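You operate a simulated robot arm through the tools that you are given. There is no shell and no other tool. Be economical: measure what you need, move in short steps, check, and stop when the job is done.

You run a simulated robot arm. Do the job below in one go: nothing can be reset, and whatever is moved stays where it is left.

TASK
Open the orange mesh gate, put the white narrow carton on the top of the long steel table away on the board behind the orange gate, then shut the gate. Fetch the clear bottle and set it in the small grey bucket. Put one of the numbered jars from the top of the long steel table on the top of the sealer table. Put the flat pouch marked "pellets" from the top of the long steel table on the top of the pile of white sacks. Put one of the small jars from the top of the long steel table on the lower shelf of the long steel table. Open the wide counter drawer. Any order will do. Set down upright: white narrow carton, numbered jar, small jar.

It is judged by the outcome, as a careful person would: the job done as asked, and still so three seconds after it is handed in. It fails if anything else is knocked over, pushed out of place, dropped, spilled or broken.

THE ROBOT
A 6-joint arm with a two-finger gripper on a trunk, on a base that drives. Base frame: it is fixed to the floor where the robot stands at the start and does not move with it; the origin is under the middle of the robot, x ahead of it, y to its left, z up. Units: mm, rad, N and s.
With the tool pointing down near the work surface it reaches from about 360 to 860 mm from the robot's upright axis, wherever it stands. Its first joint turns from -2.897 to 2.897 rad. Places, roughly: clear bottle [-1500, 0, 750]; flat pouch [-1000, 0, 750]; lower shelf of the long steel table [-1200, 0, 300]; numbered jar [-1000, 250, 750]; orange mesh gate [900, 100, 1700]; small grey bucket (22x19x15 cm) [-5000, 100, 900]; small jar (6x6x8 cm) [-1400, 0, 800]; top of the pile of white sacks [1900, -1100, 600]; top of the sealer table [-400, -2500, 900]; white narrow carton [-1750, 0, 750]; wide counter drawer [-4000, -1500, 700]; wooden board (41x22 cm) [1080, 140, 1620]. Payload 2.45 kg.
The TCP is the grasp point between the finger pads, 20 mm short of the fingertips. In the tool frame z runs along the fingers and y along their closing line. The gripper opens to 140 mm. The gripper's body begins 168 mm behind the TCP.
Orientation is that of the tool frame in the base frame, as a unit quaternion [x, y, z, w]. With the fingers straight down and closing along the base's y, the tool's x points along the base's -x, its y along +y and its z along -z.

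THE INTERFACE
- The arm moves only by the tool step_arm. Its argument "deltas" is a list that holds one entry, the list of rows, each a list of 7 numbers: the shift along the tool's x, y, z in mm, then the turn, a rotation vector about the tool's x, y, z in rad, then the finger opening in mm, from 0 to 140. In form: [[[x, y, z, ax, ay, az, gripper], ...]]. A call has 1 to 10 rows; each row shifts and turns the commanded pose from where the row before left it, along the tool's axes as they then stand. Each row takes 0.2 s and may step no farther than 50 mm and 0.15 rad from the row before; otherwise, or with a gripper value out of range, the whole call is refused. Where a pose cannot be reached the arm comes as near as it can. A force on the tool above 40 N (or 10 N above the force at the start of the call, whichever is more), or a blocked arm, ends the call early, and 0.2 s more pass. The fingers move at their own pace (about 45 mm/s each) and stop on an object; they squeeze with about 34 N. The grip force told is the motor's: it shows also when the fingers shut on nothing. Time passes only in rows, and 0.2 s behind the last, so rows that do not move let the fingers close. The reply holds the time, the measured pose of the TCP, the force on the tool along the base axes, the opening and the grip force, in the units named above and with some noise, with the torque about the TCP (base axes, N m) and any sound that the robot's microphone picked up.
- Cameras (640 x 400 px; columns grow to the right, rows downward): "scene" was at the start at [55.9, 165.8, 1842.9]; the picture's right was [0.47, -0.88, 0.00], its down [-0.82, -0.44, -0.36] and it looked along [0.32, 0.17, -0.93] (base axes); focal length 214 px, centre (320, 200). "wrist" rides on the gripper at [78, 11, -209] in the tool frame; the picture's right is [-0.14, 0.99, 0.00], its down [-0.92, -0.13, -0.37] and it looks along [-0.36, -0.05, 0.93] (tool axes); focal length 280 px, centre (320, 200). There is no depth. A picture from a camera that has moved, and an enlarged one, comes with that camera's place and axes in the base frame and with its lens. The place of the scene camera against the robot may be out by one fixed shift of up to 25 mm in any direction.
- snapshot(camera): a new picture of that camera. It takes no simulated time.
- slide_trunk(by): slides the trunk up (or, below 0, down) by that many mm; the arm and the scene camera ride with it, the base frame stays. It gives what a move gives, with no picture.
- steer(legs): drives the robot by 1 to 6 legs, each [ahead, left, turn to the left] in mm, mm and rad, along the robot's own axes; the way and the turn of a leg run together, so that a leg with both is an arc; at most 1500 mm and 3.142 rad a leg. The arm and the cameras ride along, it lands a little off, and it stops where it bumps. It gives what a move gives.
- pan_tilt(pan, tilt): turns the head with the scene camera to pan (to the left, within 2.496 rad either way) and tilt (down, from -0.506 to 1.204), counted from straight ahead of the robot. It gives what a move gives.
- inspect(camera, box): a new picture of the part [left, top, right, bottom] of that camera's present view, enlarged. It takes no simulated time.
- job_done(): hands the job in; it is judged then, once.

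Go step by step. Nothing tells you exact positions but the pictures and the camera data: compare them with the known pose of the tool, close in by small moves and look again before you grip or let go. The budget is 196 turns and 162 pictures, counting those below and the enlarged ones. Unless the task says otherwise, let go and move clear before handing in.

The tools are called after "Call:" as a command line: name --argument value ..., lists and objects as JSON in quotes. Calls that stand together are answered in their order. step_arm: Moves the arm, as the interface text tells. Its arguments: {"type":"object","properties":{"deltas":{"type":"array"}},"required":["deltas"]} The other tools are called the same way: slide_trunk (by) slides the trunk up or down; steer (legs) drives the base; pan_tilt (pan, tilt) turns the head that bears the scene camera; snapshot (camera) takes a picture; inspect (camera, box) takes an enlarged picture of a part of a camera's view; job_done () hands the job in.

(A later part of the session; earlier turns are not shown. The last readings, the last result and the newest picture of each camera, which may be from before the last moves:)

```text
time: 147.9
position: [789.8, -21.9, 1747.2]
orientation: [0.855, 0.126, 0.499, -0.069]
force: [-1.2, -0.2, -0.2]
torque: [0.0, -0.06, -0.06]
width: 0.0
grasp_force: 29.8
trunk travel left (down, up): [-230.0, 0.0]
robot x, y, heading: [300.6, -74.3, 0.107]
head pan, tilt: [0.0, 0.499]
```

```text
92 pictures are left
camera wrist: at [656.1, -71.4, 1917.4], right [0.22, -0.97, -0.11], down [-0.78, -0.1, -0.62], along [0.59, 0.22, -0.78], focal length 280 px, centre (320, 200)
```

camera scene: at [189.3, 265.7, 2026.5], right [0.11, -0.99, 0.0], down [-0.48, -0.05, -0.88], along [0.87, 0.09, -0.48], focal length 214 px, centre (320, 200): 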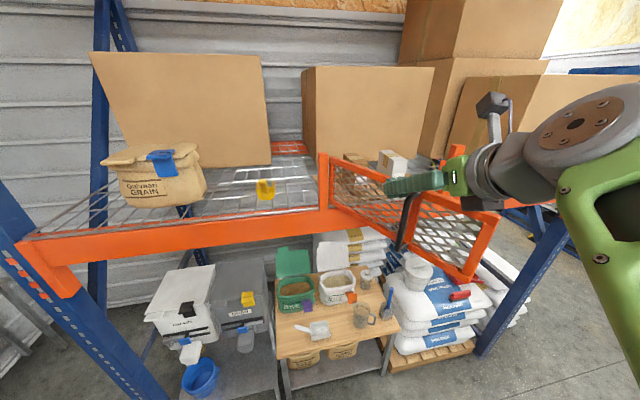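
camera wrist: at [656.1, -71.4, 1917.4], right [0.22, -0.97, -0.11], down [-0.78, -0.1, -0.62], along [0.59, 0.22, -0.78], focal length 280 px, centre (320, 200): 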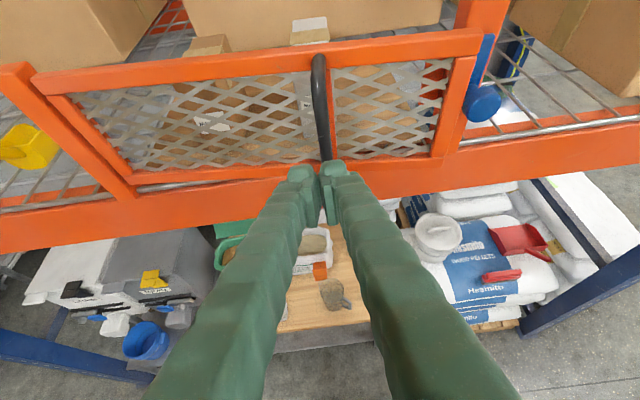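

Call:
step_arm --deltas '[[[10.4, 0, 17, 0, 0, 0, 0], [10.4, 0, 17, 0, 0, 0, 0], [10.4, 0, 17, 0, 0, 0, 0], [10.4, 0, 17, 0, 0, 0, 0], [10.4, 0, 17, 0, 0, 0, 0]]]'

Call:
step_arm --deltas '[[[5.2, 0, 8.5, 0, 0, 0, 0], [5.2, 0, 8.5, 0, 0, 0, 0], [5.2, 0, 8.5, 0, 0, 0, 0]]]'

Call:
snapshot --camera "wrist"

Call:
snapshot --camera "scene"

```text
time: 149.2
position: [887.2, 7.4, 1747.8]
orientation: [0.855, 0.126, 0.498, -0.068]
force: [0.5, 0.3, 0.1]
torque: [0.0, -0.01, -0.03]
width: 0.2
grasp_force: 29.9
trunk travel left (down, up): [-230.0, 0.0]
robot x, y, heading: [302.0, -68.6, 0.107]
head pan, tilt: [0.0, 0.499]
```

```text
time: 149.7
position: [891.5, 13.8, 1747.8]
orientation: [0.856, 0.128, 0.495, -0.069]
force: [-21.5, 6.3, 2.7]
torque: [-0.07, -0.19, -0.13]
width: 0.1
grasp_force: 29.4
trunk travel left (down, up): [-230.0, 0.0]
robot x, y, heading: [295.6, -69.5, 0.107]
head pan, tilt: [0.0, 0.499]
stopped in row 2: the force on the tool passed its limit at 45 N (the readings are from after the stop); the commanded pose is now the measured one
```

```text
91 pictures are left
camera wrist: at [759.0, -34.8, 1920.4], right [0.22, -0.97, -0.11], down [-0.78, -0.11, -0.61], along [0.58, 0.22, -0.78], focal length 280 px, centre (320, 200)
```

wrist: 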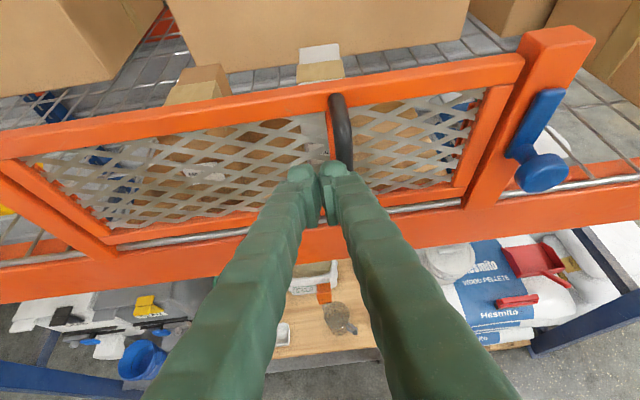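

```text
90 pictures are left
camera scene: at [375.5, 80.2, 2026.7], right [0.11, -0.99, 0.0], down [-0.47, -0.05, -0.88], along [0.87, 0.09, -0.48], focal length 214 px, centre (320, 200)
```

scene: 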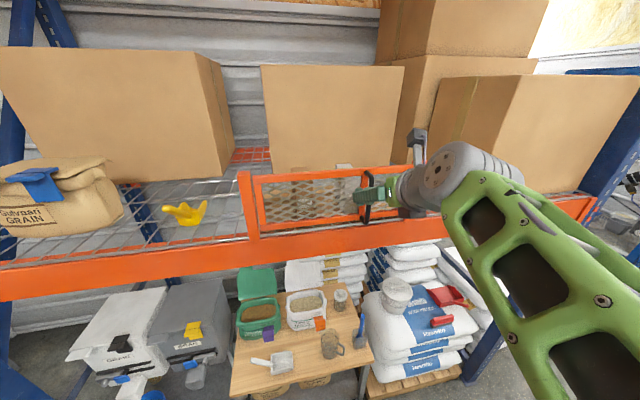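

It met a hard stop, so it appears shut. I'll back off and verify up close.

Call:
step_arm --deltas '[[[-10.4, 0, -17, 0, 0, 0, 0], [-20.8, 0, -34, 0, 0, 0, 0], [-20.8, 0, -34, 0, 0, 0, 0], [-20.8, 0, -34, 0, 0, 0, 0], [-20.8, 0, -34, 0, 0, 0, 0]]]'

Call:
inspect --camera "scene" --box '[230, 150, 430, 275]'

Call:
inspect --camera "wrist" --box '[0, 0, 640, 220]'

```text
time: 150.9
position: [727.6, -37.0, 1742.2]
orientation: [0.857, 0.127, 0.495, -0.068]
force: [0.9, 0.2, 1.1]
torque: [-0.06, 0.01, -0.07]
width: 0.0
grasp_force: 29.2
trunk travel left (down, up): [-230.0, 0.0]
robot x, y, heading: [301.4, -74.6, 0.107]
head pan, tilt: [0.0, 0.499]
```

```text
3.20 times, centred on (330, 212) of scene
camera zoom: at [382.1, 79.9, 2026.4], right [0.11, -0.99, 0.0], down [-0.48, -0.05, -0.88], along [0.87, 0.09, -0.48], focal length 686 px, centre (288, 160)
```

zoom: 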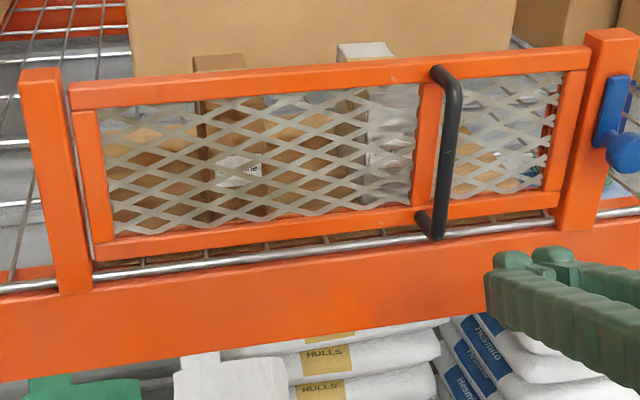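

```text
1.00 times, centred on (320, 110) of wrist (not enlarged: the box is as wide or as high as the picture)
camera zoom: at [593.6, -86.5, 1914.6], right [0.22, -0.97, -0.11], down [-0.78, -0.11, -0.61], along [0.58, 0.22, -0.78], focal length 280 px, centre (320, 290)
```

zoom: 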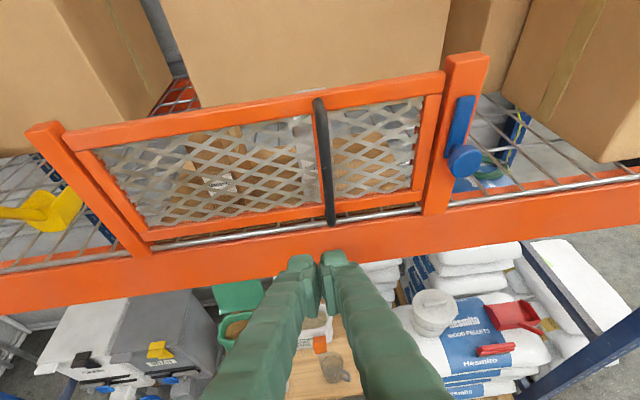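

The gate is shut, the same as at the start. Now back round to the table's north side.

Call:
steer --legs '[[-200, 40, 0], [0, 0, -1.4], [-1160, 330, 0]]'

Call:
slide_trunk --by -130

```text
time: 161.6
position: [207.5, 734.6, 1741.2]
orientation: [0.733, -0.462, 0.42, 0.269]
force: [0.4, 0.8, 0.2]
torque: [-0.01, -0.01, 0.0]
width: 0.0
grasp_force: 29.2
trunk travel left (down, up): [-230.0, 0.0]
robot x, y, heading: [110.7, 1152.5, -1.308]
head pan, tilt: [0.0, 0.499]
```

```text
time: 163.2
position: [208.3, 733.6, 1611.7]
orientation: [0.733, -0.462, 0.42, 0.269]
force: [0.1, -0.6, -0.5]
torque: [0.0, 0.0, -0.01]
width: 0.1
grasp_force: 29.4
trunk travel left (down, up): [-100.0, 130.0]
robot x, y, heading: [112.9, 1150.9, -1.307]
head pan, tilt: [0.0, 0.499]
```

Call:
steer --legs '[[10, -875, 0], [10, -870, 0]]'

Call:
pan_tilt --pan 0.0 --tilt 0.9

Call:
step_arm --deltas '[[[-25, 0, 43, 0, 0, 0, 100], [-25, 0, 43, 0, 0, 0, 100], [-40, 0, 30, 0, 0, 0, 100], [-40, 0, 30, 0, 0, 0, 100], [-40, 0, 30, 0, 0, 0, 100], [-40, 0, 30, 0, 0, 0, 100], [-40, 0, 30, 0, 0, 0, 100]]]'

Call:
snapshot --camera "wrist"

Call:
snapshot --camera "scene"

```text
time: 178.9
position: [-1482.6, 257.5, 1611.5]
orientation: [0.734, -0.46, 0.421, 0.269]
force: [0.2, -0.1, -0.3]
torque: [-0.03, 0.01, 0.0]
width: 0.1
grasp_force: 29.1
trunk travel left (down, up): [-100.0, 130.0]
robot x, y, heading: [-1581.0, 672.6, -1.303]
head pan, tilt: [0.0, 0.499]
```

```text
time: 179.8
position: [-1481.9, 257.6, 1612.0]
orientation: [0.734, -0.46, 0.421, 0.269]
force: [-0.3, 0.3, 1.0]
torque: [0.0, -0.02, 0.01]
width: 0.0
grasp_force: 29.4
trunk travel left (down, up): [-100.0, 130.0]
robot x, y, heading: [-1578.3, 672.5, -1.307]
head pan, tilt: [0.0, 0.901]
```

```text
time: 181.4
position: [-1453.3, 130.4, 1337.8]
orientation: [0.735, -0.461, 0.419, 0.267]
force: [-0.7, 0.0, -0.3]
torque: [-0.01, 0.01, 0.04]
width: 100.0
grasp_force: 0.0
out of reach, approached as far as the arm can: row 5, 6, 7
trunk travel left (down, up): [-100.0, 130.0]
robot x, y, heading: [-1579.6, 670.7, -1.305]
head pan, tilt: [0.0, 0.901]
```

```text
87 pictures are left
camera wrist: at [-1522.3, 253.9, 1510.9], right [-0.92, -0.37, -0.11], down [-0.23, 0.76, -0.61], along [0.31, -0.54, -0.79], focal length 280 px, centre (320, 200)
```

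wrist: 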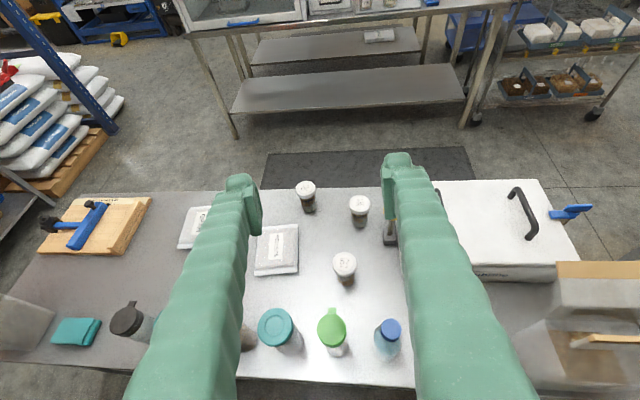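

```text
86 pictures are left
camera scene: at [-1426.6, 625.7, 1862.6], right [-0.97, -0.26, 0.0], down [-0.21, 0.76, -0.62], along [0.16, -0.6, -0.78], focal length 214 px, centre (320, 200)
```

scene: 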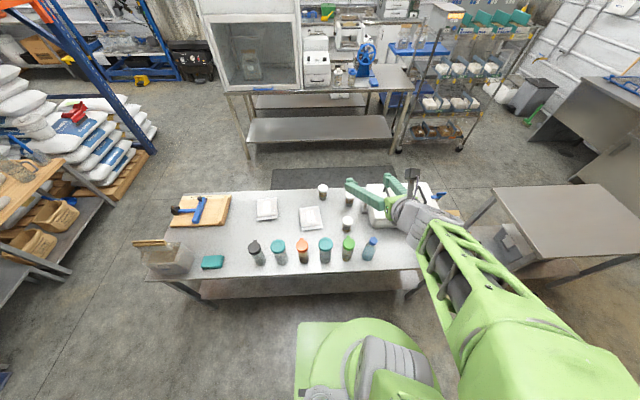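

I want to identify the sealer table and check jar labels before picking.

Call:
pan_tilt --pan 0.15 --tilt 0.45

Call:
inspect --camera "scene" --box '[160, 60, 480, 260]'

Call:
snapshot --camera "scene"

```text
time: 182.3
position: [-1452.1, 133.9, 1339.5]
orientation: [0.735, -0.46, 0.42, 0.267]
force: [0.0, 0.4, 0.1]
torque: [-0.03, 0.02, -0.01]
width: 100.2
grasp_force: 0.1
trunk travel left (down, up): [-100.0, 130.0]
robot x, y, heading: [-1582.9, 678.1, -1.308]
head pan, tilt: [0.15, 0.45]
```

```text
2.00 times, centred on (320, 160) of scene
camera zoom: at [-1409.3, 616.8, 1901.0], right [-0.92, -0.4, 0.0], down [-0.18, 0.4, -0.9], along [0.36, -0.82, -0.44], focal length 429 px, centre (320, 280)
```

zoom: 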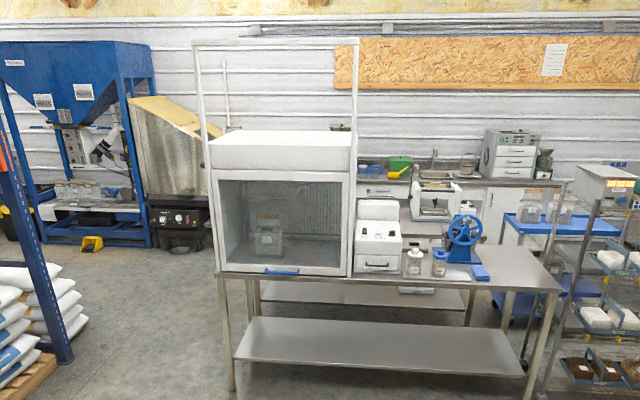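

```text
84 pictures are left
camera scene: at [-1409.3, 616.8, 1901.0], right [-0.92, -0.4, 0.0], down [-0.18, 0.4, -0.9], along [0.36, -0.82, -0.44], focal length 214 px, centre (320, 200)
```

scene: 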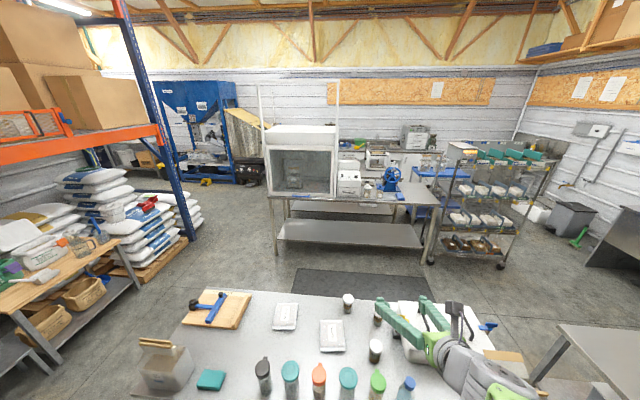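

The sealer table stands behind the hood table. I'll first fetch the grey-lid numbered jar from the north edge of the long table.

Call:
steer --legs '[[-167, 453, 0]]'

Call:
slide_trunk --by -100

Call:
pan_tilt --pan 0.0 --tilt 0.9

Call:
step_arm --deltas '[[[5, 0, 40, 0, 0, 0, 110], [5, 0, 40, 0, 0, 0, 110], [-30, 0, 30, 0, 0, 0, 110], [-40, 0, 24, 0, 0, 0, 110], [-40, 0, 24, 0, 0, 0, 110], [-40, 0, 24, 0, 0, 0, 110]]]'

Call:
snapshot --camera "wrist"

Call:
snapshot --camera "scene"

```text
time: 186.8
position: [-1057.5, 413.4, 1337.9]
orientation: [0.735, -0.46, 0.42, 0.267]
force: [0.3, 0.2, 0.1]
torque: [0.03, 0.02, -0.04]
width: 99.9
grasp_force: 0.0
trunk travel left (down, up): [-100.0, 130.0]
robot x, y, heading: [-1186.1, 954.1, -1.306]
head pan, tilt: [0.15, 0.45]
```

```text
time: 188.2
position: [-1059.5, 412.9, 1238.9]
orientation: [0.735, -0.46, 0.42, 0.267]
force: [-0.3, -0.1, -0.5]
torque: [0.02, 0.02, 0.01]
width: 100.1
grasp_force: 0.1
trunk travel left (down, up): [0.0, 230.0]
robot x, y, heading: [-1186.0, 954.2, -1.309]
head pan, tilt: [0.15, 0.45]
```

```text
time: 189.1
position: [-1059.0, 413.3, 1238.5]
orientation: [0.735, -0.461, 0.42, 0.267]
force: [-0.3, 0.7, -0.4]
torque: [-0.04, 0.01, -0.03]
width: 100.1
grasp_force: 0.0
trunk travel left (down, up): [0.0, 230.0]
robot x, y, heading: [-1186.5, 953.4, -1.311]
head pan, tilt: [0.0, 0.901]
```

```text
time: 190.5
position: [-1022.3, 331.3, 1025.2]
orientation: [0.736, -0.46, 0.42, 0.267]
force: [0.1, -0.8, -0.6]
torque: [-0.02, -0.02, 0.03]
width: 110.0
grasp_force: 0.0
out of reach, approached as far as the arm can: row 6
trunk travel left (down, up): [0.0, 230.0]
robot x, y, heading: [-1187.5, 956.2, -1.303]
head pan, tilt: [0.0, 0.901]
```

```text
83 pictures are left
camera wrist: at [-1091.0, 453.6, 1199.3], right [-0.92, -0.37, -0.11], down [-0.23, 0.76, -0.61], along [0.31, -0.54, -0.79], focal length 280 px, centre (320, 200)
```

wrist: 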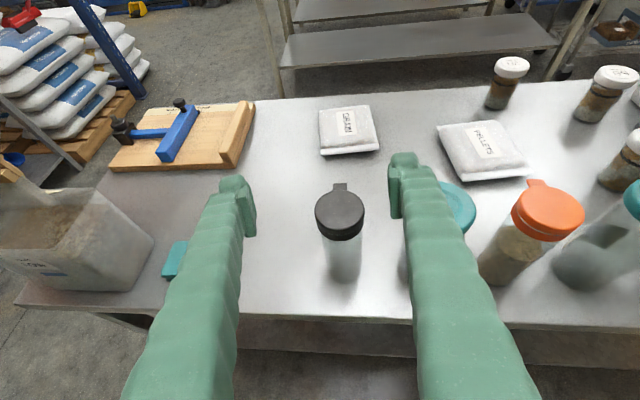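

```text
82 pictures are left
camera scene: at [-1032.1, 907.5, 1762.6], right [-0.96, -0.26, 0.0], down [-0.21, 0.76, -0.62], along [0.16, -0.6, -0.78], focal length 214 px, centre (320, 200)
```

scene: 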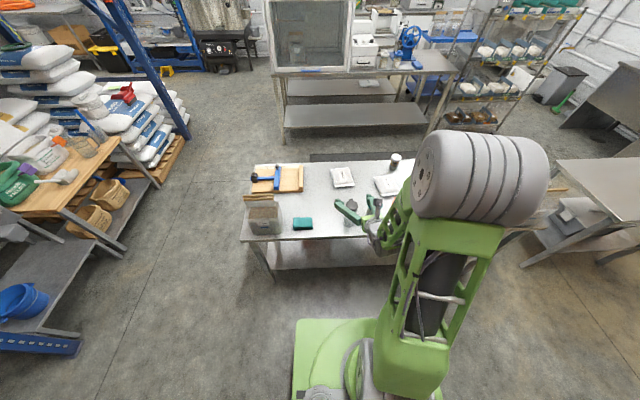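

The dark-lid jar is at about (−1026, 306), roughly 165 tall. I'll back the base 60 mm for reach, then line up low and advance.

Call:
steer --legs '[[-60, 0, 0]]'

Call:
step_arm --deltas '[[[-35, 13, 0, 0, 0, 0, 92], [-33, 12, 20, 0, 0, 0, 92], [0, 0, 30, 0, 0, 0, 92]]]'

Call:
snapshot --camera "wrist"

```text
time: 191.4
position: [-1037.2, 389.6, 1027.1]
orientation: [0.736, -0.459, 0.42, 0.266]
force: [0.1, 0.0, 0.3]
torque: [-0.04, -0.01, -0.03]
width: 110.0
grasp_force: 0.1
trunk travel left (down, up): [0.0, 230.0]
robot x, y, heading: [-1202.0, 1009.8, -1.304]
head pan, tilt: [0.0, 0.901]
```

```text
time: 192.2
position: [-1056.3, 360.0, 940.6]
orientation: [0.736, -0.46, 0.42, 0.265]
force: [-0.4, -0.3, 0.3]
torque: [0.0, -0.01, 0.0]
width: 92.0
grasp_force: 0.0
out of reach, approached as far as the arm can: row 1
trunk travel left (down, up): [0.0, 230.0]
robot x, y, heading: [-1199.6, 1011.9, -1.304]
head pan, tilt: [0.0, 0.901]
```

```text
81 pictures are left
camera wrist: at [-1125.7, 482.4, 1114.1], right [-0.92, -0.37, -0.11], down [-0.23, 0.76, -0.61], along [0.31, -0.54, -0.79], focal length 280 px, centre (320, 200)
```

wrist: 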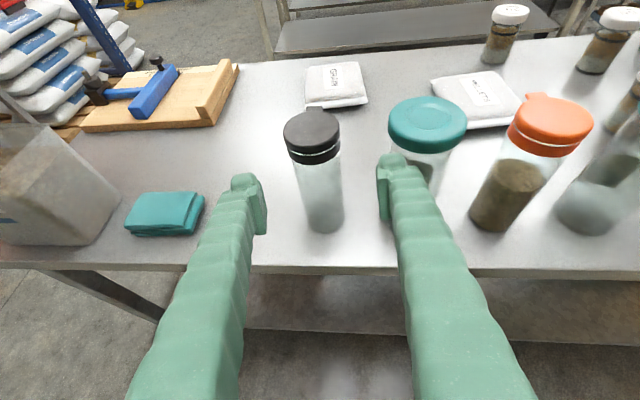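

Jar centred. Advance around it.

Call:
step_arm --deltas '[[[-4, -2, 26, 0, 0, 0, 92], [-4, -1, 26, 0, 0, 0, 92], [0, 0, 24, 0, 0, 0, 92]]]'

Call:
snapshot --camera "wrist"

```text
time: 193.0
position: [-1026.9, 305.7, 897.3]
orientation: [0.736, -0.459, 0.42, 0.266]
force: [0.4, 0.4, 0.1]
torque: [0.02, -0.02, -0.01]
width: 92.0
grasp_force: 0.0
trunk travel left (down, up): [0.0, 230.0]
robot x, y, heading: [-1202.3, 1010.0, -1.308]
head pan, tilt: [0.0, 0.901]
```

```text
80 pictures are left
camera wrist: at [-1096.4, 428.7, 1070.1], right [-0.92, -0.37, -0.11], down [-0.23, 0.76, -0.61], along [0.31, -0.54, -0.79], focal length 280 px, centre (320, 200)
```

wrist: 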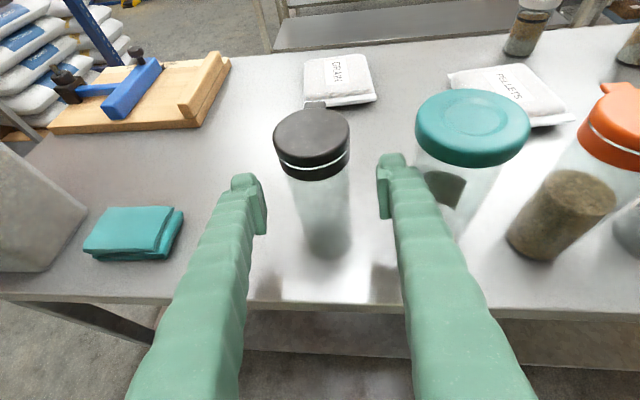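

Call:
step_arm --deltas '[[[0, 0, -3, 0, 0, 0, 50], [0, 0, 0, 0, 0, 0, 50], [0, 0, 0, 0, 0, 0, 50], [0, 0, 0, 0, 0, 0, 50]]]'

Call:
step_arm --deltas '[[[26, 0, -15, 0, 0, 0, 50], [26, 0, -15, 0, 0, 0, 50], [26, 0, -15, 0, 0, 0, 50]]]'

Call:
snapshot --camera "wrist"

```text
time: 194.0
position: [-1028.1, 308.4, 898.7]
orientation: [0.735, -0.46, 0.42, 0.267]
force: [-0.3, 0.7, -0.4]
torque: [-0.01, -0.03, 0.01]
width: 49.8
grasp_force: 0.0
trunk travel left (down, up): [0.0, 230.0]
robot x, y, heading: [-1201.6, 1014.4, -1.306]
head pan, tilt: [0.0, 0.901]
```

```text
time: 194.8
position: [-1028.2, 308.9, 989.1]
orientation: [0.736, -0.46, 0.42, 0.266]
force: [-0.2, -0.3, 0.0]
torque: [-0.02, -0.04, 0.0]
width: 50.2
grasp_force: 0.1
trunk travel left (down, up): [0.0, 230.0]
robot x, y, heading: [-1204.1, 1010.7, -1.307]
head pan, tilt: [0.0, 0.901]
```

```text
79 pictures are left
camera wrist: at [-1096.9, 430.4, 1161.7], right [-0.92, -0.37, -0.11], down [-0.23, 0.76, -0.61], along [0.31, -0.54, -0.79], focal length 280 px, centre (320, 200)
```

wrist: 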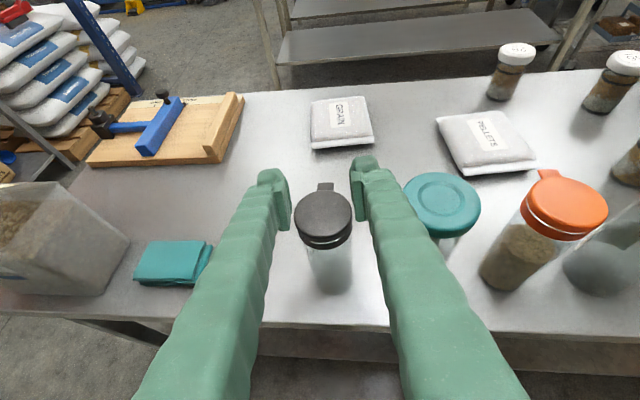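

The jar is slimmer than I thought, and parallax puts it at (−1017, 286) with its lid at z≈934 and the table at z≈790. Retrying deeper and lower.

Call:
step_arm --deltas '[[[0, 0, -20, 0, 0, 0, 90], [0, 0, -20, 0, 0, 0, 90], [-31, 0, 0, 0, 0, 0, 90], [-31, 0, 0, 0, 0, 0, 90], [-31, 0, 0, 0, 0, 0, 90], [0, 0, 30, 0, 0, 0, 90], [0, 0, 30, 0, 0, 0, 90], [0, 0, 35, 0, 0, 0, 90], [0, 0, 30, 0, 0, 0, 90]]]'

Call:
snapshot --camera "wrist"

```text
time: 196.8
position: [-1016.1, 284.1, 863.6]
orientation: [0.736, -0.459, 0.42, 0.266]
force: [-0.4, 0.8, 0.0]
torque: [0.03, 0.03, -0.01]
width: 89.9
grasp_force: 0.1
trunk travel left (down, up): [0.0, 230.0]
robot x, y, heading: [-1205.3, 1010.9, -1.31]
head pan, tilt: [0.0, 0.901]
```

```text
78 pictures are left
camera wrist: at [-1086.1, 406.7, 1037.6], right [-0.92, -0.37, -0.11], down [-0.23, 0.76, -0.61], along [0.31, -0.54, -0.79], focal length 280 px, centre (320, 200)
```

wrist: 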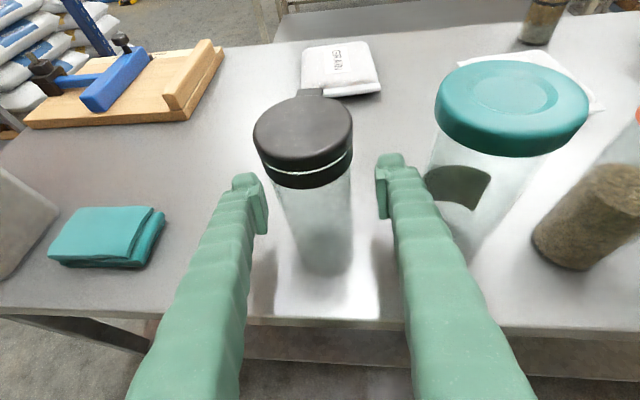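

Call:
step_arm --deltas '[[[0, 0, 0, 0, 0, 0, 25], [0, 0, 0, 0, 0, 0, 25], [0, 0, 0, 0, 0, 0, 25], [0, 0, 0, 0, 0, 0, 25], [0, 0, 0, 0, 0, 0, 25]]]'

Call:
step_arm --deltas '[[[26, 0, -15, 0, 0, 0, 25], [26, 0, -15, 0, 0, 0, 25], [26, 0, -15, 0, 0, 0, 25], [26, 0, -15, 0, 0, 0, 25], [26, 0, -15, 0, 0, 0, 25]]]'

Call:
snapshot --camera "wrist"

```text
time: 198.0
position: [-1017.4, 285.1, 863.3]
orientation: [0.736, -0.459, 0.42, 0.266]
force: [1.1, -0.5, 1.1]
torque: [0.02, -0.02, 0.0]
width: 56.0
grasp_force: 33.9
trunk travel left (down, up): [0.0, 230.0]
robot x, y, heading: [-1200.9, 1010.0, -1.305]
head pan, tilt: [0.0, 0.901]
```

```text
time: 199.2
position: [-1014.5, 284.7, 1015.3]
orientation: [0.736, -0.461, 0.419, 0.266]
force: [0.1, -0.8, -1.7]
torque: [0.01, 0.0, -0.01]
width: 55.7
grasp_force: 34.5
trunk travel left (down, up): [0.0, 230.0]
robot x, y, heading: [-1203.1, 1015.0, -1.303]
head pan, tilt: [0.0, 0.901]
```

```text
77 pictures are left
camera wrist: at [-1084.3, 406.4, 1188.7], right [-0.92, -0.37, -0.11], down [-0.23, 0.76, -0.61], along [0.31, -0.53, -0.79], focal length 280 px, centre (320, 200)
```

wrist: 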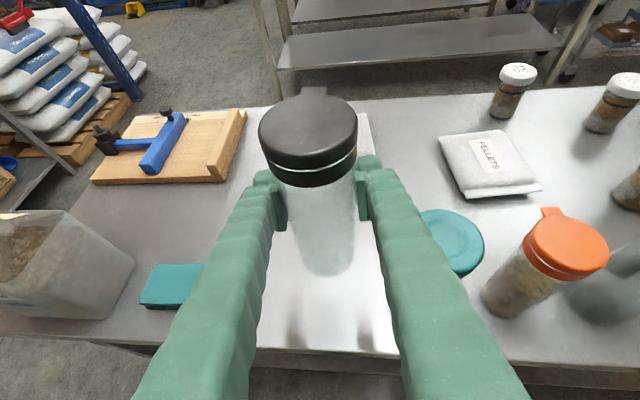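

The jar is held. I'm raising it and driving round toward the sealer table, then looking from the south-east.

Call:
slide_trunk --by 150

Call:
steer --legs '[[211, 1298, 0], [1399, -381, 0]]'

Call:
steer --legs '[[850, 400, 0]]'

Call:
pan_tilt --pan 0.0 --tilt 0.5

Call:
snapshot --camera "scene"

```text
time: 201.0
position: [-1014.4, 283.0, 1165.6]
orientation: [0.736, -0.46, 0.42, 0.266]
force: [1.1, -0.3, -1.0]
torque: [0.0, -0.01, 0.01]
width: 55.8
grasp_force: 33.6
trunk travel left (down, up): [-150.0, 80.0]
robot x, y, heading: [-1200.1, 1009.2, -1.307]
head pan, tilt: [0.0, 0.901]
```

```text
time: 219.4
position: [307.8, -1033.2, 1164.8]
orientation: [0.738, -0.456, 0.421, 0.264]
force: [-0.6, -0.4, -0.5]
torque: [0.04, -0.01, 0.05]
width: 55.6
grasp_force: 33.6
trunk travel left (down, up): [-150.0, 80.0]
robot x, y, heading: [109.4, -306.1, -1.295]
head pan, tilt: [0.0, 0.901]
```

```text
time: 224.4
position: [925.1, -1748.4, 1163.4]
orientation: [0.737, -0.459, 0.42, 0.265]
force: [-0.7, -0.6, -2.0]
torque: [-0.01, 0.0, 0.03]
width: 55.3
grasp_force: 34.0
trunk travel left (down, up): [-150.0, 80.0]
robot x, y, heading: [733.7, -1023.0, -1.305]
head pan, tilt: [0.0, 0.901]
```

```text
time: 225.3
position: [924.2, -1748.5, 1164.6]
orientation: [0.737, -0.458, 0.42, 0.265]
force: [-0.3, -0.2, -1.9]
torque: [-0.01, -0.02, 0.0]
width: 55.7
grasp_force: 34.1
trunk travel left (down, up): [-150.0, 80.0]
robot x, y, heading: [731.8, -1021.6, -1.302]
head pan, tilt: [0.0, 0.499]
```

```text
76 pictures are left
camera scene: at [891.5, -1082.1, 1946.5], right [-0.96, -0.27, 0.0], down [-0.13, 0.46, -0.88], along [0.23, -0.85, -0.48], focal length 214 px, centre (320, 200)
```

scene: 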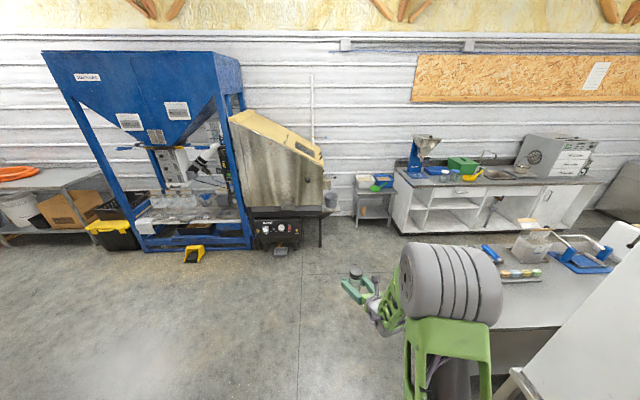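

Call:
pan_tilt --pan -0.7 --tilt 0.6

Call:
snapshot --camera "scene"

```text
time: 226.3
position: [924.1, -1749.6, 1163.7]
orientation: [0.737, -0.458, 0.421, 0.265]
force: [-0.6, 0.3, -0.3]
torque: [0.01, 0.0, -0.01]
width: 55.5
grasp_force: 34.0
trunk travel left (down, up): [-150.0, 80.0]
robot x, y, heading: [735.7, -1023.0, -1.302]
head pan, tilt: [-0.7, 0.6]
```

```text
75 pictures are left
camera scene: at [830.5, -1074.8, 1937.5], right [-0.91, 0.42, 0.0], down [0.23, 0.51, -0.83], along [-0.34, -0.75, -0.56], focal length 214 px, centre (320, 200)
```

scene: 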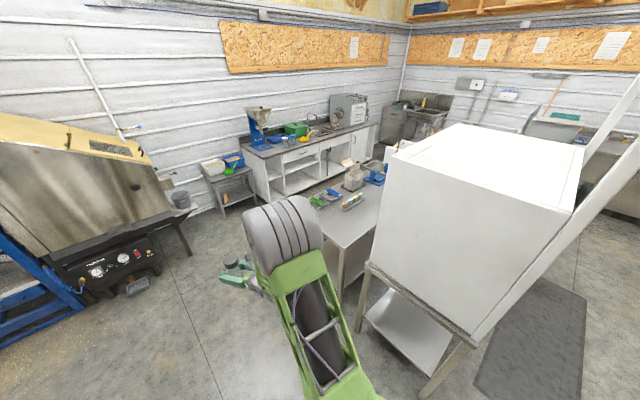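

The sealer table's east end is free. I'll drive to its east side and turn to face it.

Call:
steer --legs '[[942, -109, 0], [0, 0, -1.576]]'

Call:
pan_tilt --pan 0.0 --tilt 0.7

Call:
snapshot --camera "scene"

Call:
snapshot --camera "wrist"

```text
time: 235.1
position: [145.1, -2132.1, 1165.1]
orientation: [-0.192, 0.847, -0.106, -0.485]
force: [-0.7, -0.4, -1.5]
torque: [-0.01, -0.02, 0.04]
width: 55.0
grasp_force: 34.3
trunk travel left (down, up): [-150.0, 80.0]
robot x, y, heading: [874.4, -1954.1, -2.881]
head pan, tilt: [-0.7, 0.6]
```

```text
time: 236.2
position: [144.9, -2130.9, 1164.9]
orientation: [-0.192, 0.846, -0.107, -0.485]
force: [-0.5, -0.9, -1.5]
torque: [0.0, 0.04, 0.01]
width: 55.1
grasp_force: 33.7
trunk travel left (down, up): [-150.0, 80.0]
robot x, y, heading: [874.5, -1950.5, -2.886]
head pan, tilt: [0.0, 0.7]
```

```text
74 pictures are left
camera scene: at [814.6, -2110.8, 1928.9], right [-0.25, 0.97, 0.0], down [0.62, 0.16, -0.76], along [-0.74, -0.19, -0.64], focal length 214 px, centre (320, 200)
```

scene: 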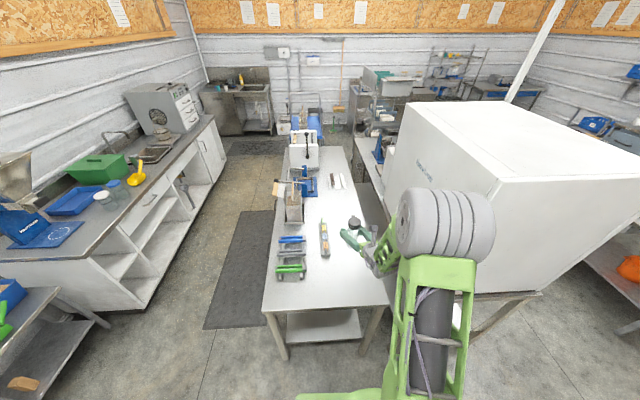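

```text
73 pictures are left
camera wrist: at [268.1, -2062.5, 1338.3], right [-0.36, 0.93, -0.11], down [0.76, 0.22, -0.61], along [-0.54, -0.31, -0.79], focal length 280 px, centre (320, 200)
```

wrist: 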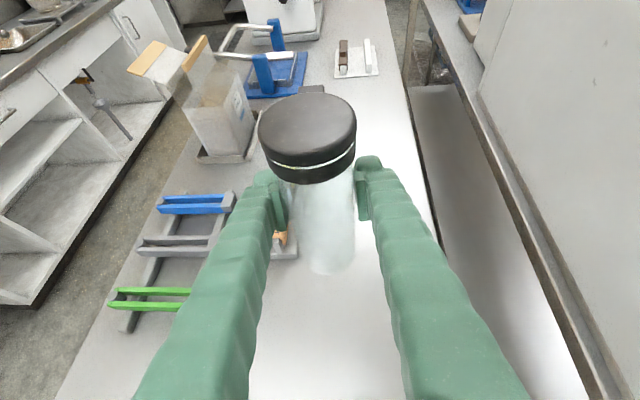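

A free spot lies right under the jar. Lowering in stages.

Call:
step_arm --deltas '[[[-34.5, 0, 20.3, 0, 0, 0, 25], [-34.5, 0, 20.3, 0, 0, 0, 25], [-34.5, 0, 20.3, 0, 0, 0, 25], [-17, 0, 10, 0, 0, 0, 25]]]'

Call:
snapshot --camera "wrist"

Call:
inspect --camera "scene" --box '[280, 190, 420, 290]'

```text
time: 237.2
position: [144.1, -2132.1, 1024.2]
orientation: [-0.191, 0.847, -0.106, -0.485]
force: [0.0, 0.5, -1.8]
torque: [0.0, 0.01, 0.01]
width: 54.9
grasp_force: 33.9
trunk travel left (down, up): [-150.0, 80.0]
robot x, y, heading: [870.9, -1951.5, -2.884]
head pan, tilt: [0.0, 0.7]
```

```text
72 pictures are left
camera wrist: at [267.7, -2061.4, 1197.8], right [-0.36, 0.93, -0.11], down [0.76, 0.22, -0.61], along [-0.54, -0.31, -0.79], focal length 280 px, centre (320, 200)
```

wrist: 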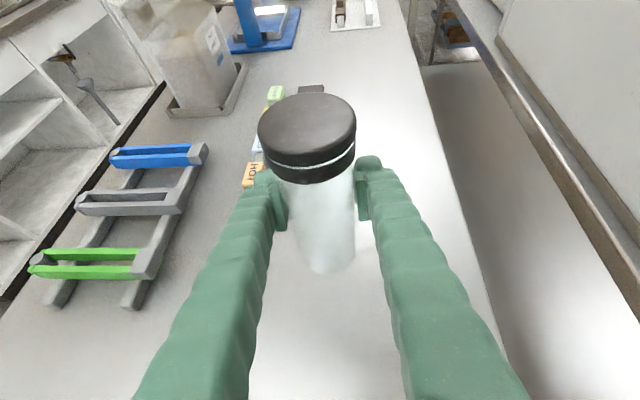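

```text
4.00 times, centred on (350, 240) of scene
camera zoom: at [814.3, -2110.9, 1928.8], right [-0.25, 0.97, 0.0], down [0.62, 0.16, -0.76], along [-0.74, -0.19, -0.64], focal length 858 px, centre (200, 40)
```

zoom: 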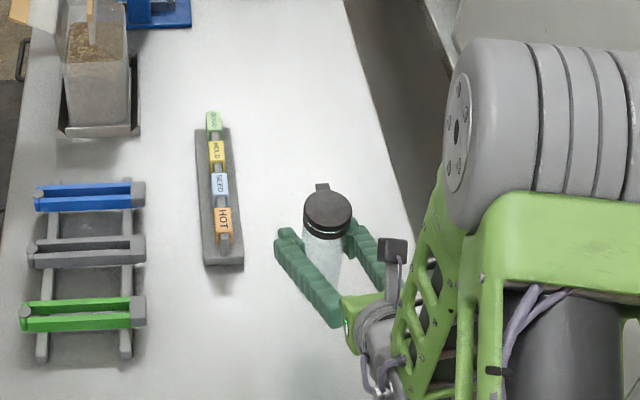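

By parallax this table top is also at z≈790. I'll lower the trunk most of the way, then take fine steps.

Call:
slide_trunk --by -135

Call:
step_arm --deltas '[[[-4.3, 0, 2.5, 0, 0, 0, 25], [-4.3, 0, 2.5, 0, 0, 0, 25], [0, 0, 0, 0, 0, 0, 25]]]'

Call:
inspect --camera "scene" --box '[280, 190, 420, 290]'

Call:
snapshot --camera "wrist"

```text
time: 238.8
position: [145.8, -2132.2, 894.0]
orientation: [-0.192, 0.845, -0.107, -0.486]
force: [3.7, -2.3, 25.1]
torque: [-0.7, -0.08, 0.08]
width: 54.2
grasp_force: 33.7
trunk travel left (down, up): [-15.0, 215.0]
robot x, y, heading: [871.2, -1949.0, -2.882]
head pan, tilt: [0.0, 0.7]
```

```text
time: 239.5
position: [143.2, -2132.2, 883.8]
orientation: [-0.191, 0.844, -0.107, -0.49]
force: [-3.6, -1.6, 10.4]
torque: [-0.22, -0.17, -0.08]
width: 54.2
grasp_force: 34.0
trunk travel left (down, up): [-15.0, 215.0]
robot x, y, heading: [872.9, -1954.2, -2.88]
head pan, tilt: [0.0, 0.7]
stopped in row 3: the force on the tool passed its limit at 42 N (the readings are from after the stop); the commanded pose is now the measured one
```

```text
4.00 times, centred on (350, 240) of scene
camera zoom: at [815.7, -2110.5, 1793.6], right [-0.26, 0.97, 0.0], down [0.62, 0.16, -0.77], along [-0.74, -0.2, -0.64], focal length 858 px, centre (200, 40)
```

zoom: 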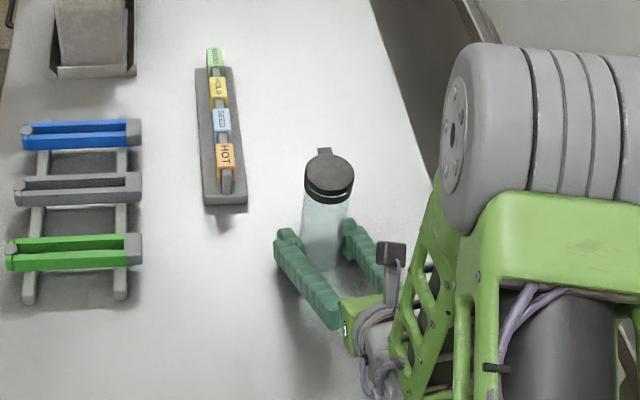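

```text
69 pictures are left
camera wrist: at [267.5, -2062.0, 1056.2], right [-0.36, 0.92, -0.11], down [0.75, 0.22, -0.62], along [-0.55, -0.31, -0.78], focal length 280 px, centre (320, 200)
```

wrist: 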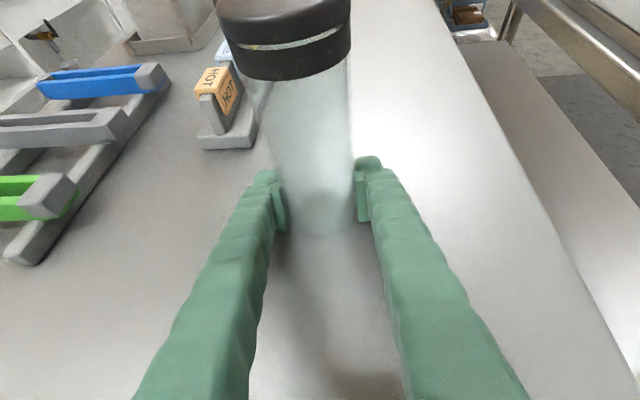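

The jar is standing on the table; it slid up a little in the grip as the trunk settled. Release gently.

Call:
step_arm --deltas '[[[2, 0, -1, 0, 0, 0, 54], [0, 0, 0, 0, 0, 0, 60], [0, 0, 0, 0, 0, 0, 75], [0, 0, 0, 0, 0, 0, 92], [0, 0, 0, 0, 0, 0, 92]]]'

Call:
snapshot --camera "wrist"

```text
time: 240.7
position: [145.1, -2132.1, 883.0]
orientation: [-0.192, 0.845, -0.107, -0.486]
force: [1.5, 3.3, 3.3]
torque: [-0.1, -0.1, 0.13]
width: 90.8
grasp_force: 0.1
trunk travel left (down, up): [-15.0, 215.0]
robot x, y, heading: [874.4, -1950.1, -2.878]
head pan, tilt: [0.0, 0.7]
```

```text
68 pictures are left
camera wrist: at [268.6, -2062.1, 1056.3], right [-0.36, 0.92, -0.11], down [0.76, 0.22, -0.61], along [-0.54, -0.31, -0.78], focal length 280 px, centre (320, 200)
```

wrist: 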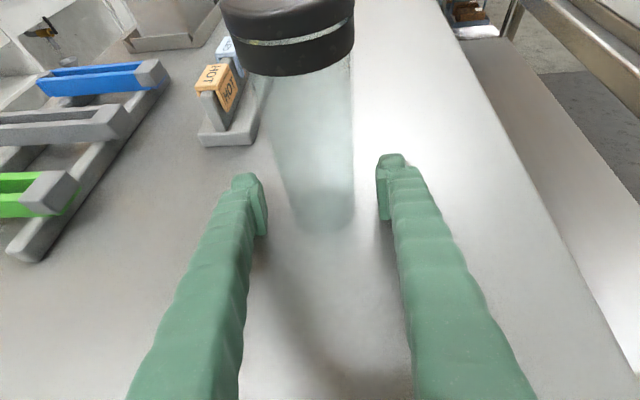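

Call:
step_arm --deltas '[[[4, 0, -10, 0, 0, 0, 92], [0, 0, -30, 0, 0, 0, 92], [0, 0, -40, 0, 0, 0, 92], [0, 0, -40, 0, 0, 0, 92], [20, 0, -40, 0, 0, 0, 92]]]'

Call:
inspect --camera "scene" --box '[280, 190, 420, 290]'

```text
time: 241.9
position: [256.8, -2079.4, 985.1]
orientation: [-0.193, 0.845, -0.108, -0.488]
force: [-0.8, 0.1, 0.4]
torque: [0.0, 0.02, -0.01]
width: 91.9
grasp_force: 0.0
trunk travel left (down, up): [-15.0, 215.0]
robot x, y, heading: [873.2, -1953.0, -2.886]
head pan, tilt: [0.0, 0.7]
```

```text
4.00 times, centred on (350, 240) of scene
camera zoom: at [815.4, -2110.7, 1794.0], right [-0.26, 0.97, 0.0], down [0.62, 0.16, -0.77], along [-0.74, -0.2, -0.64], focal length 858 px, centre (200, 40)
```

zoom: 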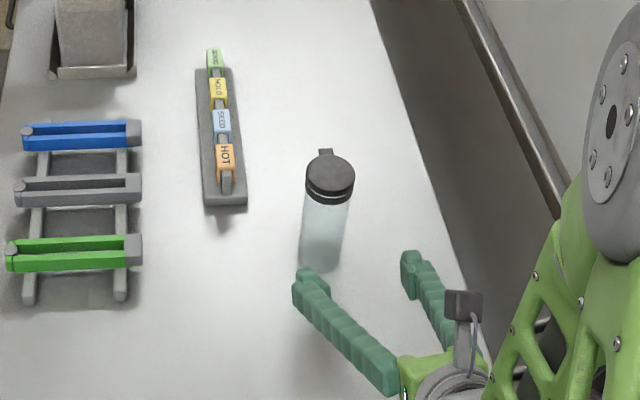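

Call:
inspect --camera "scene" --box '[340, 210, 375, 262]'

```text
7.69 times, centred on (358, 236) of scene
camera zoom: at [815.4, -2110.7, 1794.0], right [-0.26, 0.97, 0.0], down [0.62, 0.16, -0.77], along [-0.74, -0.2, -0.64], focal length 1650 px, centre (32, -77)
```

zoom: 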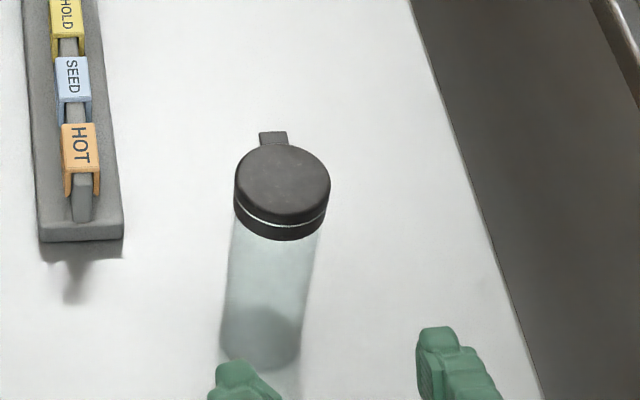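

The dark-lid jar stands upright on the sealer table. I'll go to the south side of the long table for the small jar and the pouch, checking the other jars' labels from there.

Call:
slide_trunk --by 150

Call:
steer --legs '[[-100, 0, 0], [0, 0, -1.563], [1238, 250, 0]]'

Call:
steer --legs '[[301, 1397, 0]]'

Call:
pan_tilt --pan 0.0 --tilt 0.8

Call:
snapshot --camera "scene"

Call:
snapshot --camera "wrist"

```text
time: 243.7
position: [255.1, -2080.2, 1133.5]
orientation: [-0.192, 0.845, -0.108, -0.487]
force: [-0.6, 0.2, -1.1]
torque: [0.01, 0.0, -0.04]
width: 91.8
grasp_force: 0.0
trunk travel left (down, up): [-165.0, 65.0]
robot x, y, heading: [874.4, -1949.6, -2.883]
head pan, tilt: [0.0, 0.7]
```

```text
time: 254.5
position: [255.8, -189.5, 1135.3]
orientation: [0.456, 0.737, 0.265, -0.423]
force: [0.7, -0.5, -0.1]
torque: [0.02, 0.02, -0.02]
width: 92.1
grasp_force: 0.1
trunk travel left (down, up): [-165.0, 65.0]
robot x, y, heading: [391.8, -807.5, 1.843]
head pan, tilt: [0.0, 0.7]
```

```text
time: 258.3
position: [22.9, -204.1, 1134.4]
orientation: [0.45, 0.74, 0.262, -0.425]
force: [0.6, -0.2, -0.1]
torque: [0.02, 0.04, 0.08]
width: 91.9
grasp_force: 0.0
trunk travel left (down, up): [-165.0, 65.0]
robot x, y, heading: [167.7, -819.4, 1.858]
head pan, tilt: [0.0, 0.7]
stopped in leg 1: the robot was blocked; the commanded pose is now the measured one
```

```text
time: 259.0
position: [23.1, -203.9, 1134.1]
orientation: [0.451, 0.74, 0.262, -0.425]
force: [0.1, 1.1, -0.4]
torque: [0.0, -0.01, 0.01]
width: 91.9
grasp_force: 0.0
trunk travel left (down, up): [-165.0, 65.0]
robot x, y, heading: [171.2, -819.9, 1.856]
head pan, tilt: [0.0, 0.799]
```

```text
65 pictures are left
camera scene: at [5.9, -772.1, 1935.6], right [0.96, 0.28, 0.0], down [0.2, -0.69, -0.7], along [-0.2, 0.67, -0.72], focal length 214 px, centre (320, 200)
```

scene: 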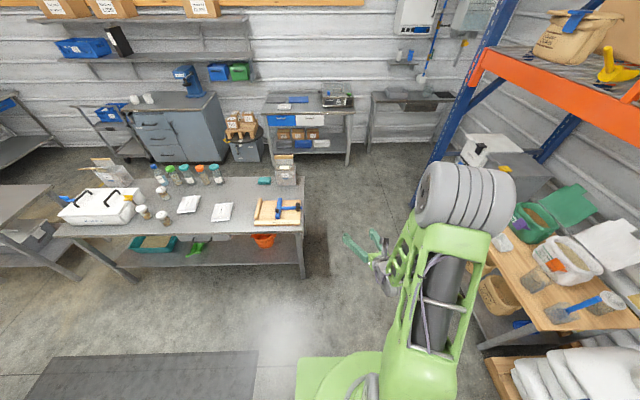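

```text
64 pictures are left
camera wrist: at [96.9, -324.8, 1307.0], right [0.91, 0.39, -0.11], down [0.25, -0.75, -0.61], along [-0.33, 0.53, -0.78], focal length 280 px, centre (320, 200)
```

wrist: 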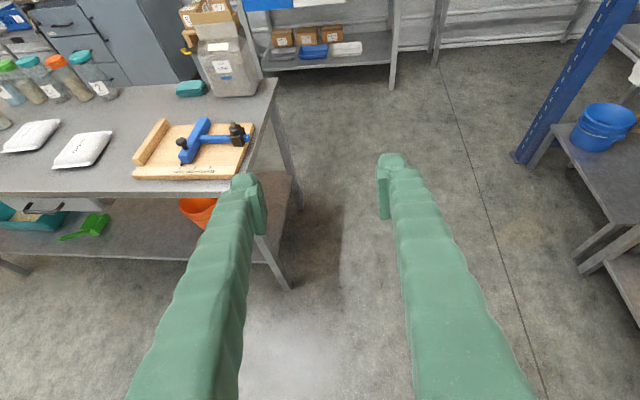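

The hood table's corner blocks my rear left. Before moving, I'll zoom in on the jars and the lower shelf from here.

Call:
inspect --camera "scene" --box '[100, 150, 240, 235]'

Call:
inspect --camera "wrist" --box '[0, 40, 140, 130]'

Call:
inspect --camera "scene" --box '[60, 200, 320, 290]'

```text
4.57 times, centred on (170, 192) of scene
camera zoom: at [5.9, -772.1, 1935.6], right [0.96, 0.28, 0.0], down [0.2, -0.69, -0.7], along [-0.2, 0.67, -0.72], focal length 980 px, centre (1006, 234)
```

zoom: 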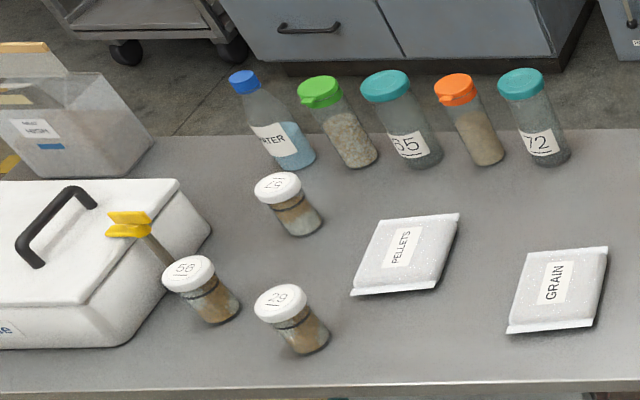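

```text
4.44 times, centred on (70, 85) of wrist
camera zoom: at [96.9, -324.8, 1307.0], right [0.91, 0.39, -0.11], down [0.25, -0.75, -0.61], along [-0.33, 0.53, -0.78], focal length 1246 px, centre (1431, 711)
```

zoom: 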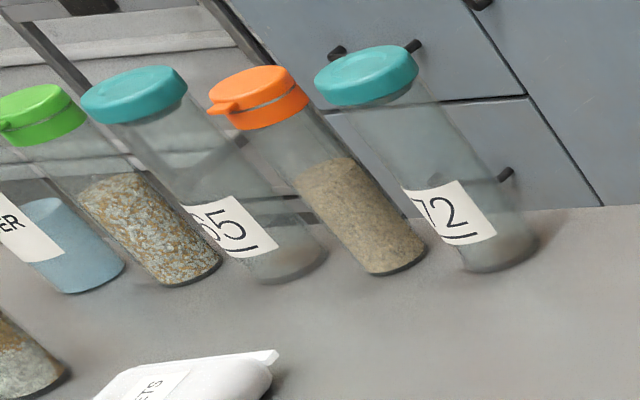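

```text
2.46 times, centred on (190, 245) of scene
camera zoom: at [5.9, -772.1, 1935.6], right [0.96, 0.28, 0.0], down [0.2, -0.69, -0.7], along [-0.2, 0.67, -0.72], focal length 528 px, centre (640, 89)
```

zoom: 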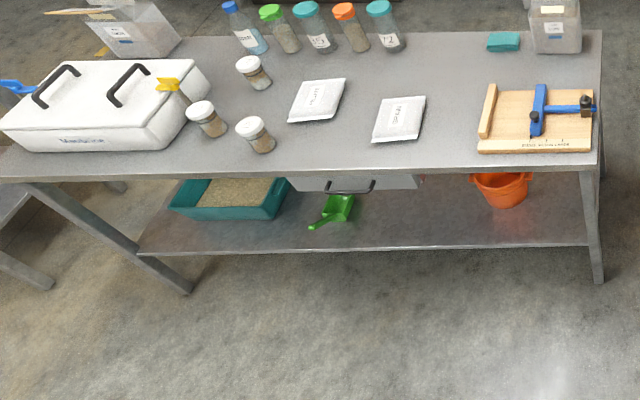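

Only the two teal jars carry numbers (65 and 72), so the dark jar was the wrong one. I'll return it and bring teal 72 later. First the small jar "29" onto the lower shelf from this south side, moving forward clear of the hood table.

Call:
steer --legs '[[200, 0, -0.015], [50, 1169, 0]]'

Call:
slide_trunk --by -165

Call:
snapshot --camera "wrist"

```text
time: 270.7
position: [-1166.4, -278.2, 1133.4]
orientation: [0.453, 0.738, 0.264, -0.424]
force: [0.4, 0.1, 0.0]
torque: [-0.01, 0.03, -0.02]
width: 92.0
grasp_force: 0.0
trunk travel left (down, up): [-165.0, 65.0]
robot x, y, heading: [-1026.4, -899.0, 1.845]
head pan, tilt: [0.0, 0.799]
```

```text
time: 272.6
position: [-1165.8, -278.1, 968.6]
orientation: [0.453, 0.738, 0.264, -0.424]
force: [-0.5, -0.3, -0.6]
torque: [-0.01, -0.03, 0.0]
width: 92.0
grasp_force: 0.0
trunk travel left (down, up): [0.0, 230.0]
robot x, y, heading: [-1026.2, -896.8, 1.848]
head pan, tilt: [0.0, 0.799]
```

```text
60 pictures are left
camera wrist: at [-1093.1, -400.4, 1142.2], right [0.92, 0.38, -0.11], down [0.24, -0.75, -0.61], along [-0.32, 0.53, -0.78], focal length 280 px, centre (320, 200)
```

wrist: 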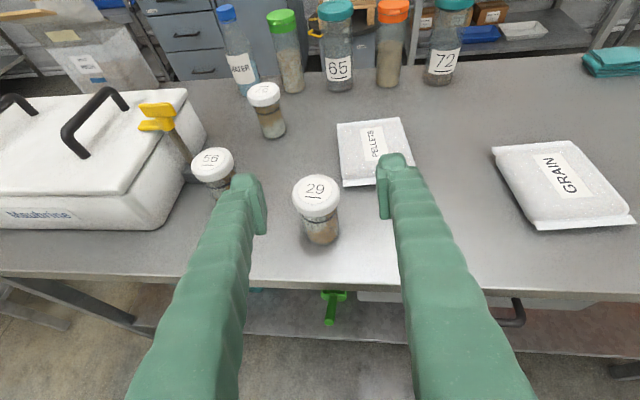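

J29 is at about (−1214, −205). Approach and grip.

Call:
step_arm --deltas '[[[-24, -4, 0, 0, 0, 0, 92], [-24, -3, 0, 0, 0, 0, 92], [-24, -3, 10, 0, 0, 0, 92], [0, 0, 33, 0, 0, 0, 92], [0, 0, 33, 0, 0, 0, 92], [0, 0, 33, 0, 0, 0, 92], [0, 0, 28, 0, 0, 0, 92]]]'

Call:
snapshot --camera "wrist"

```text
time: 274.1
position: [-1212.2, -195.8, 833.9]
orientation: [0.455, 0.737, 0.265, -0.424]
force: [-0.2, 0.1, 0.3]
torque: [0.03, 0.0, 0.01]
width: 91.9
grasp_force: 0.1
out of reach, approached as far as the arm can: row 1, 2
trunk travel left (down, up): [0.0, 230.0]
robot x, y, heading: [-1027.2, -894.1, 1.85]
head pan, tilt: [0.0, 0.799]
```

```text
59 pictures are left
camera wrist: at [-1138.4, -318.5, 1006.7], right [0.92, 0.38, -0.11], down [0.24, -0.75, -0.61], along [-0.32, 0.53, -0.78], focal length 280 px, centre (320, 200)
```

wrist: 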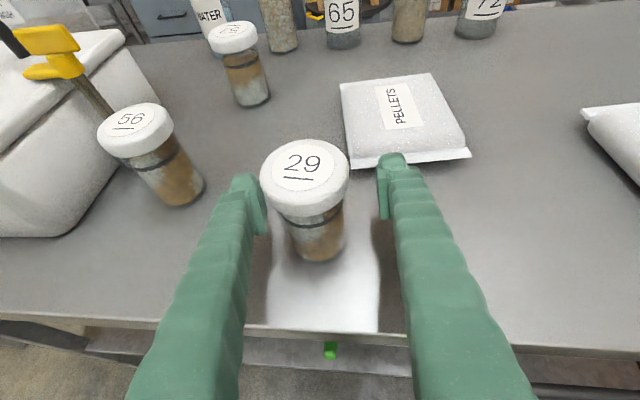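

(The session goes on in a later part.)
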